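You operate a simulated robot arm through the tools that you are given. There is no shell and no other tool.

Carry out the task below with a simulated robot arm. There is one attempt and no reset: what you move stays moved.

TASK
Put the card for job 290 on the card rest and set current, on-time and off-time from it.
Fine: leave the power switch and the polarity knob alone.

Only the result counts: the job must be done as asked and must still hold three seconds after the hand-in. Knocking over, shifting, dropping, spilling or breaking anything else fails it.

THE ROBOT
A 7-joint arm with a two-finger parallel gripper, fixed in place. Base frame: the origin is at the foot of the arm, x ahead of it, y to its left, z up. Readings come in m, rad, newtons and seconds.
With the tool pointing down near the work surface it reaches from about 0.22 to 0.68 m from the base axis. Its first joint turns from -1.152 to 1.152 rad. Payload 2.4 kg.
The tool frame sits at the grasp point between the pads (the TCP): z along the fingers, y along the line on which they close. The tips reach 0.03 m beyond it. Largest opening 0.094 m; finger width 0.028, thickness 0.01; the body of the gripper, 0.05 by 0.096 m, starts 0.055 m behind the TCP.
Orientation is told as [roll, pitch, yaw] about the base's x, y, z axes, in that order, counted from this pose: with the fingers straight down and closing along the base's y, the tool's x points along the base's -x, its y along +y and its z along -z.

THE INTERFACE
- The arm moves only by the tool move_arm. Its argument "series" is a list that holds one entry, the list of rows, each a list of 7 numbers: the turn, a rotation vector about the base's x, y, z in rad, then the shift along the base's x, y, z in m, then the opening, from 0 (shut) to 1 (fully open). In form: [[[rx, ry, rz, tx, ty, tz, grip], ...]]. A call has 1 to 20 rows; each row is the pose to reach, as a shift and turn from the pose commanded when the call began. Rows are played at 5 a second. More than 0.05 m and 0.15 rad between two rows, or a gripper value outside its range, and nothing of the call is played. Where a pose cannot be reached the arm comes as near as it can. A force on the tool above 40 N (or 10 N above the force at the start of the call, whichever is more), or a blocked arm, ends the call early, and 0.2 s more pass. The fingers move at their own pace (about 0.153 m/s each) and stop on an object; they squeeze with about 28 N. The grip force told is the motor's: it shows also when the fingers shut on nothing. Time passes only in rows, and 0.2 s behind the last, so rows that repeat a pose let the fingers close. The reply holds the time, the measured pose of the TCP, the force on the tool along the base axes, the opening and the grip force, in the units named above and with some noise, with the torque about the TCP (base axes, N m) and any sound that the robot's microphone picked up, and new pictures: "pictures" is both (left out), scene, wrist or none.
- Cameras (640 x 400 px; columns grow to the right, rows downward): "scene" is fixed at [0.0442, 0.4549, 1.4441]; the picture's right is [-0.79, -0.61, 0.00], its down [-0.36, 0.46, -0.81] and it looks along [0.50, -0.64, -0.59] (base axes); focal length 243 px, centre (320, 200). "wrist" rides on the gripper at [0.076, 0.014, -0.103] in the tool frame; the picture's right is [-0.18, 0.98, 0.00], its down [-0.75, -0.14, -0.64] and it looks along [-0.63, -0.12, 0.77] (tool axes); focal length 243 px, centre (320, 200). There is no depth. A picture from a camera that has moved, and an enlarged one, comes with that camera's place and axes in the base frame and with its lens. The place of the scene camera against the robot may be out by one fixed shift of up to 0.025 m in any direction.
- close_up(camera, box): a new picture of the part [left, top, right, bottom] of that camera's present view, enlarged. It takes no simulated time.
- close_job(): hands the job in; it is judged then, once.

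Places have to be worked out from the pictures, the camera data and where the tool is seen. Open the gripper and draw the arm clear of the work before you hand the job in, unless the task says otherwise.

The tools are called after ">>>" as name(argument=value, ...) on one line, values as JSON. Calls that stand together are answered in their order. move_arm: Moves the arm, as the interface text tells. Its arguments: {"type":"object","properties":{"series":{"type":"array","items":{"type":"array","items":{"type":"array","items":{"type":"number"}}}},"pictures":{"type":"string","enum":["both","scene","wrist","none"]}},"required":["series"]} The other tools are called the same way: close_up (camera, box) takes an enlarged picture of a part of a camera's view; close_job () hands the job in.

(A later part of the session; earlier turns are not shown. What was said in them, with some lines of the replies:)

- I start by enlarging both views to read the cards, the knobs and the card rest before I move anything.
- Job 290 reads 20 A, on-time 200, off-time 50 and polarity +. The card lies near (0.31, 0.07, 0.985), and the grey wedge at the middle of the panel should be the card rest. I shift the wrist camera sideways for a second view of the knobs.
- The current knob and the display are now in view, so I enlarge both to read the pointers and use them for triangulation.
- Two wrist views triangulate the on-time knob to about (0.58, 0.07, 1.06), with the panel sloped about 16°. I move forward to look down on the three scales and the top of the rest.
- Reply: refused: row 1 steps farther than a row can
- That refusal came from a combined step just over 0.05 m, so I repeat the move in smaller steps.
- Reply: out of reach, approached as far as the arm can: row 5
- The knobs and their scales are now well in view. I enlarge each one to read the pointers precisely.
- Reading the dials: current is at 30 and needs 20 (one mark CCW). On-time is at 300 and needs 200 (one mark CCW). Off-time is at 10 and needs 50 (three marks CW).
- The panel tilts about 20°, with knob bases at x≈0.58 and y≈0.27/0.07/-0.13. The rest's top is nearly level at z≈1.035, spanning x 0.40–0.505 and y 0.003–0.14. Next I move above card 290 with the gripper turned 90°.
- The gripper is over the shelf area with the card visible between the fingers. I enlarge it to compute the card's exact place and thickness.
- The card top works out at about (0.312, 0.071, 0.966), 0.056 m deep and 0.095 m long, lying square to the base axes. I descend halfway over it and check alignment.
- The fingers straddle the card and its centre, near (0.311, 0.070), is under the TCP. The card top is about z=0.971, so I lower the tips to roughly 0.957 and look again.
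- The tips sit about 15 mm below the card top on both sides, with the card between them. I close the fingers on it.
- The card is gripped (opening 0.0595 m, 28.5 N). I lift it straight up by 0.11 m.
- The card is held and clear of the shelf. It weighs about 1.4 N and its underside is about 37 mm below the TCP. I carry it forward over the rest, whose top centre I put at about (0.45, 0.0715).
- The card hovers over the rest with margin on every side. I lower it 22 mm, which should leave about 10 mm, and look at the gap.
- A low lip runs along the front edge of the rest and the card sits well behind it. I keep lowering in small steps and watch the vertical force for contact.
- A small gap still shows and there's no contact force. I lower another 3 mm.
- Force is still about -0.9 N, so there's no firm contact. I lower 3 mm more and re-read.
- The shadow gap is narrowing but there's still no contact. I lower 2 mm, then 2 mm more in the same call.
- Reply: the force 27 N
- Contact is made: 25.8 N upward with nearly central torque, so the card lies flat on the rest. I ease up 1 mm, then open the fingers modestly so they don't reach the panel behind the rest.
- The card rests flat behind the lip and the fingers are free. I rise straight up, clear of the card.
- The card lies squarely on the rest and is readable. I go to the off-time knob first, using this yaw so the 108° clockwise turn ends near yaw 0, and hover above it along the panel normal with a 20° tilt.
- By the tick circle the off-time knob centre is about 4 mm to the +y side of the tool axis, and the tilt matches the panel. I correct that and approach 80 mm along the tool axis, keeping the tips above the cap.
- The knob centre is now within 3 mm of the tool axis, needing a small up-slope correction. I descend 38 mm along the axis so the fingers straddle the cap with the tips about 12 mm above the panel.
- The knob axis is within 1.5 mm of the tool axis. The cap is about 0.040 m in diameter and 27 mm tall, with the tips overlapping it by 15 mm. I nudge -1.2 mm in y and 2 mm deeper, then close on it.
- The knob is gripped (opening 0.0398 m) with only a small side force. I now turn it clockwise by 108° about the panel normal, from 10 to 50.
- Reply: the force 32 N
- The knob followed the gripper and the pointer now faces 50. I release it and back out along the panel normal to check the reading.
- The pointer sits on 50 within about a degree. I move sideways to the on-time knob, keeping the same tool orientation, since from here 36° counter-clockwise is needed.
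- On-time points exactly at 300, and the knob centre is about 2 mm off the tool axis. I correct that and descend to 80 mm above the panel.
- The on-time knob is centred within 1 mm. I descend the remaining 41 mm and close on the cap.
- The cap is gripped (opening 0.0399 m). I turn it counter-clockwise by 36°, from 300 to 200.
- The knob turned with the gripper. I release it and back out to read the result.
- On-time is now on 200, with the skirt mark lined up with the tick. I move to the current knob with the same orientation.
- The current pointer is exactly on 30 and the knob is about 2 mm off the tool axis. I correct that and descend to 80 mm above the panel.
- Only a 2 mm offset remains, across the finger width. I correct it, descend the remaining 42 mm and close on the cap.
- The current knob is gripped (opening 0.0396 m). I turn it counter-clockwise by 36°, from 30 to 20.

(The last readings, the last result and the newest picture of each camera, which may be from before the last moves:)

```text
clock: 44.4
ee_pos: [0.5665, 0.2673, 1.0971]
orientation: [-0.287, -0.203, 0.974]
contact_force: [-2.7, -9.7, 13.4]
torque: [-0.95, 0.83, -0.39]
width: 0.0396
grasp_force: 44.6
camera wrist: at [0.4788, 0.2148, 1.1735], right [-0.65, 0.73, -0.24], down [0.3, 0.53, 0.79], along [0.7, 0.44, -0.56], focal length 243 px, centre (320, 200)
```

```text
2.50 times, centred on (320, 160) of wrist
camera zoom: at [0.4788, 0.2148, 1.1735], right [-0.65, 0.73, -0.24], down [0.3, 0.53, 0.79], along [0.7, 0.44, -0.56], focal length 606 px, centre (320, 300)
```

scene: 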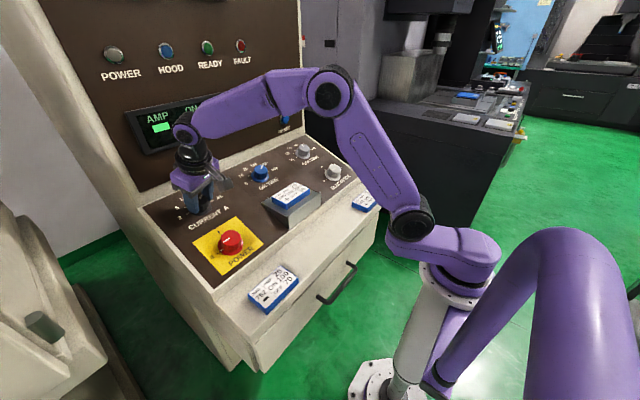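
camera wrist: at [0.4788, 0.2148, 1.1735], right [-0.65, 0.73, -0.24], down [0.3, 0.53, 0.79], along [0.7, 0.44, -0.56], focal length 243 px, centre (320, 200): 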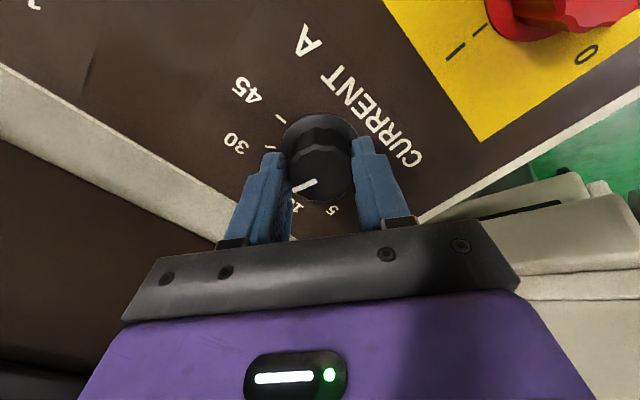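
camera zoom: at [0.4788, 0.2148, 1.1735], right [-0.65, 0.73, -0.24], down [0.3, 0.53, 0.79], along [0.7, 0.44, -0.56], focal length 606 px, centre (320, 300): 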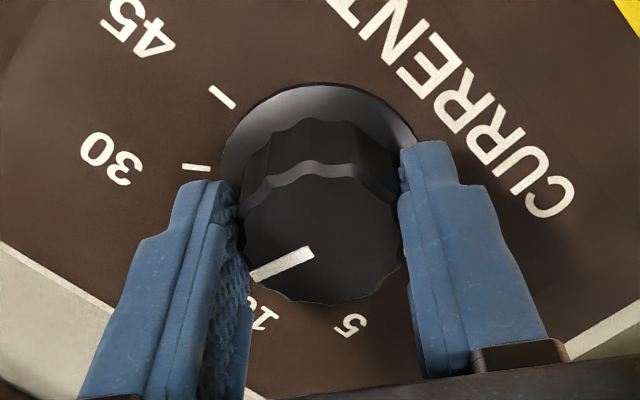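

The knob turned with the gripper. I release it and back out along the panel normal.

>>> move_arm(series=[[[0, 0, 0, 0, 0, 0, 0.6], [0, 0, 0, 0, 0, 0, 1], [0, 0, 0, 0, 0, 0, 1], [0, 0, 0, -0.0068, 0, 0.0188, 1], [0, 0, 0, -0.0137, 0, 0.0376, 1], [0, 0, 0, -0.0239, 0, 0.0658, 1], [0, 0, 0, -0.0342, 0, 0.094, 1], [0, 0, 0, -0.0428, 0, 0.1175, 1], [0, 0, 0, -0.0428, 0, 0.1175, 1]]], pictures="both")

>>> close_up(camera="wrist", box=[230, 60, 410, 200])

>>> close_up(camera="scene", box=[160, 140, 350, 260])

```text
clock: 46.4
ee_pos: [0.5203, 0.2683, 1.2148]
orientation: [-0.286, -0.202, 0.97]
contact_force: [-0.2, 0.5, 0.3]
torque: [0.0, 0.03, -0.02]
width: 0.094
grasp_force: 0.1
camera wrist: at [0.4325, 0.2149, 1.2904], right [-0.65, 0.73, -0.23], down [0.3, 0.53, 0.79], along [0.7, 0.44, -0.56], focal length 243 px, centre (320, 200)
```

scene: 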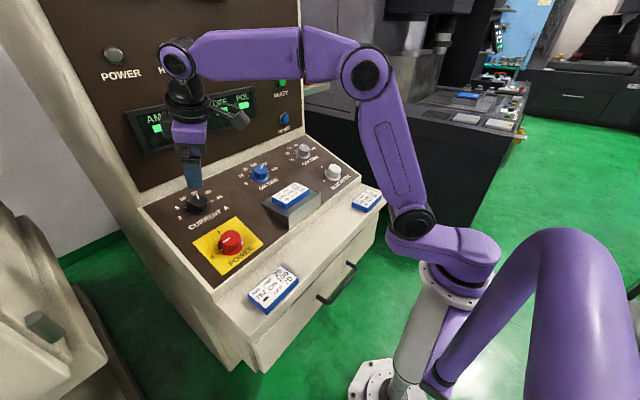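
wrist: 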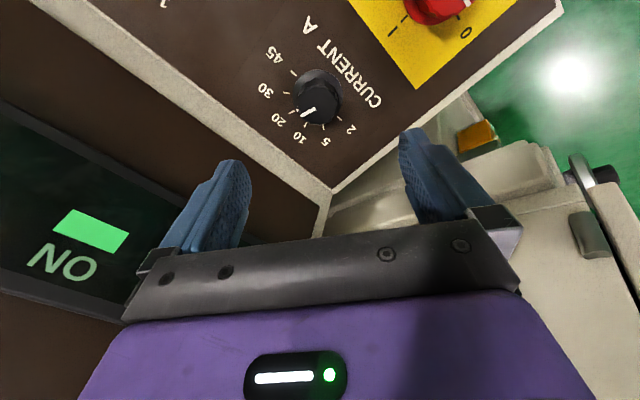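

```text
2.86 times, centred on (320, 130) of wrist
camera zoom: at [0.4325, 0.2149, 1.2904], right [-0.65, 0.73, -0.23], down [0.3, 0.53, 0.79], along [0.7, 0.44, -0.56], focal length 693 px, centre (320, 400)
```

zoom: 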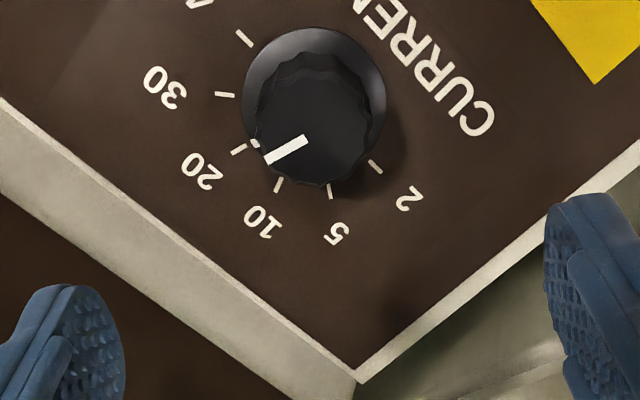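

```text
3.33 times, centred on (255, 200) of scene
camera zoom: at [0.0442, 0.4549, 1.4441], right [-0.79, -0.61, 0.0], down [-0.36, 0.46, -0.81], along [0.5, -0.64, -0.59], focal length 809 px, centre (537, 200)
```

zoom: 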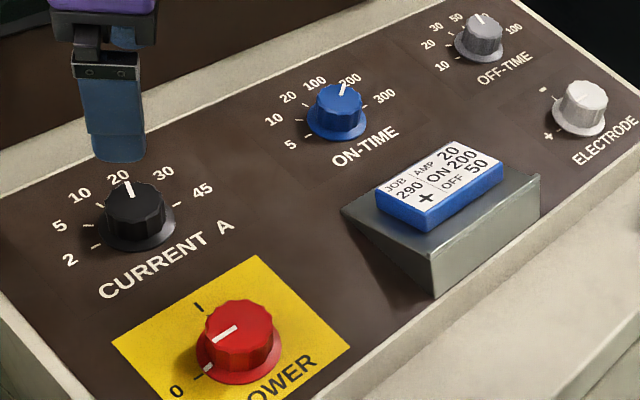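

Current now sits on 20, with the pointer, skirt mark and tick in the same relation as before at 30. I withdraw the arm up and back, clear of the panel.

>>> move_arm(series=[[[0, 0, 0, -0.02, 0, 0.015, 1], [0, 0, 0, -0.045, 0, 0.03, 1], [0, 0, 0, -0.07, -0.01, 0.045, 1], [0, 0, 0, -0.095, -0.03, 0.06, 1], [0, 0, 0, -0.12, -0.05, 0.075, 1], [0, 0, 0, -0.145, -0.075, 0.09, 1], [0, 0, 0, -0.16, -0.11, 0.1, 1], [0, 0, 0, -0.17, -0.145, 0.105, 1], [0, 0, 0, -0.18, -0.18, 0.11, 1], [0, 0, 0, -0.18, -0.18, 0.11, 1]]], pictures="both")

>>> close_up(camera="scene", box=[160, 120, 400, 320])

>>> close_up(camera="scene", box=[170, 130, 360, 250])

```text
clock: 48.6
ee_pos: [0.3463, 0.0901, 1.3242]
orientation: [-0.286, -0.203, 0.972]
contact_force: [0.3, -0.2, 0.8]
torque: [-0.02, 0.01, 0.0]
width: 0.094
grasp_force: 0.1
camera wrist: at [0.2595, 0.0359, 1.4002], right [-0.65, 0.73, -0.23], down [0.3, 0.53, 0.79], along [0.7, 0.44, -0.56], focal length 243 px, centre (320, 200)
```

scene: 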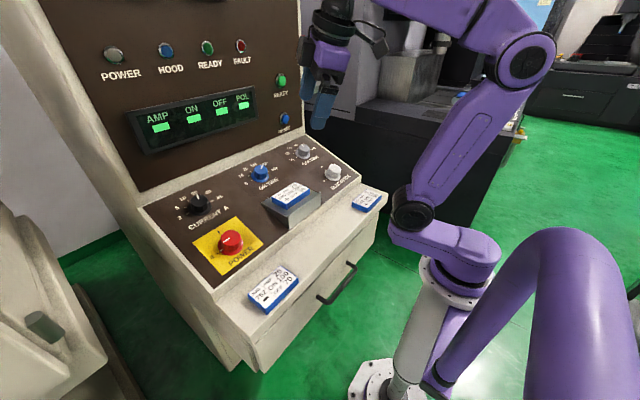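
wrist: 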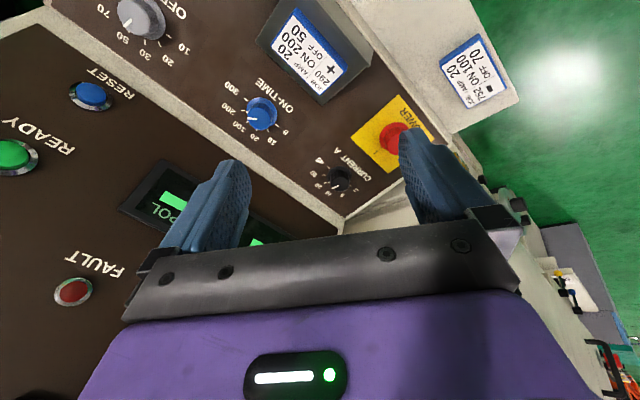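

```text
2.00 times, centred on (280, 220) of scene
camera zoom: at [0.0442, 0.4549, 1.4441], right [-0.79, -0.61, 0.0], down [-0.36, 0.46, -0.81], along [0.5, -0.64, -0.59], focal length 486 px, centre (400, 160)
```

zoom: 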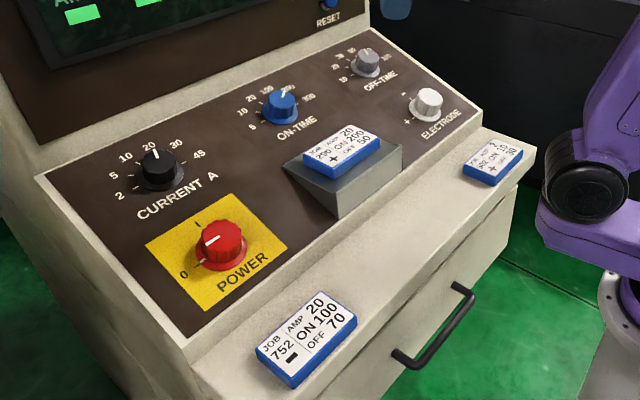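

```text
3.33 times, centred on (265, 190) of scene
camera zoom: at [0.0442, 0.4549, 1.4441], right [-0.79, -0.61, 0.0], down [-0.36, 0.46, -0.81], along [0.5, -0.64, -0.59], focal length 809 px, centre (503, 233)
```

zoom: 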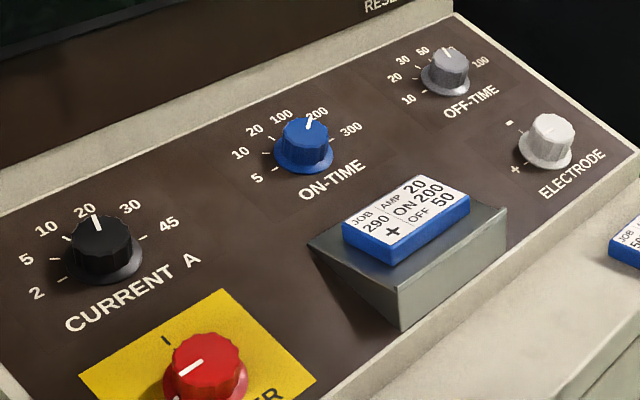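

Everything checks out: current is on 20, on-time on 200 and off-time on 50. The job 290 card lies on the rest, and the power switch and polarity knob look untouched. The gripper is open and the arm is clear, so I hand the job in.

>>> close_job()

```text
The job is handed in.
```

The card for job 290 is on the card rest, and all three dials are set from it:

| Setting | Before | Now |
|---|---|---|
| Current (A) | 30 | 20 |
| On-time | 300 | 200 |
| Off-time | 10 | 50 |

I checked each pointer from the wrist camera after letting go of its knob, and all three line up with their marks. The card lies flat behind the front lip of the rest, with its text facing the robot.

I left the power switch and polarity knob alone, and the other two cards are still on the shelf. The gripper was open and the arm clear of the panel before I handed the job in. The hand-in was accepted, but no verdict has come back.
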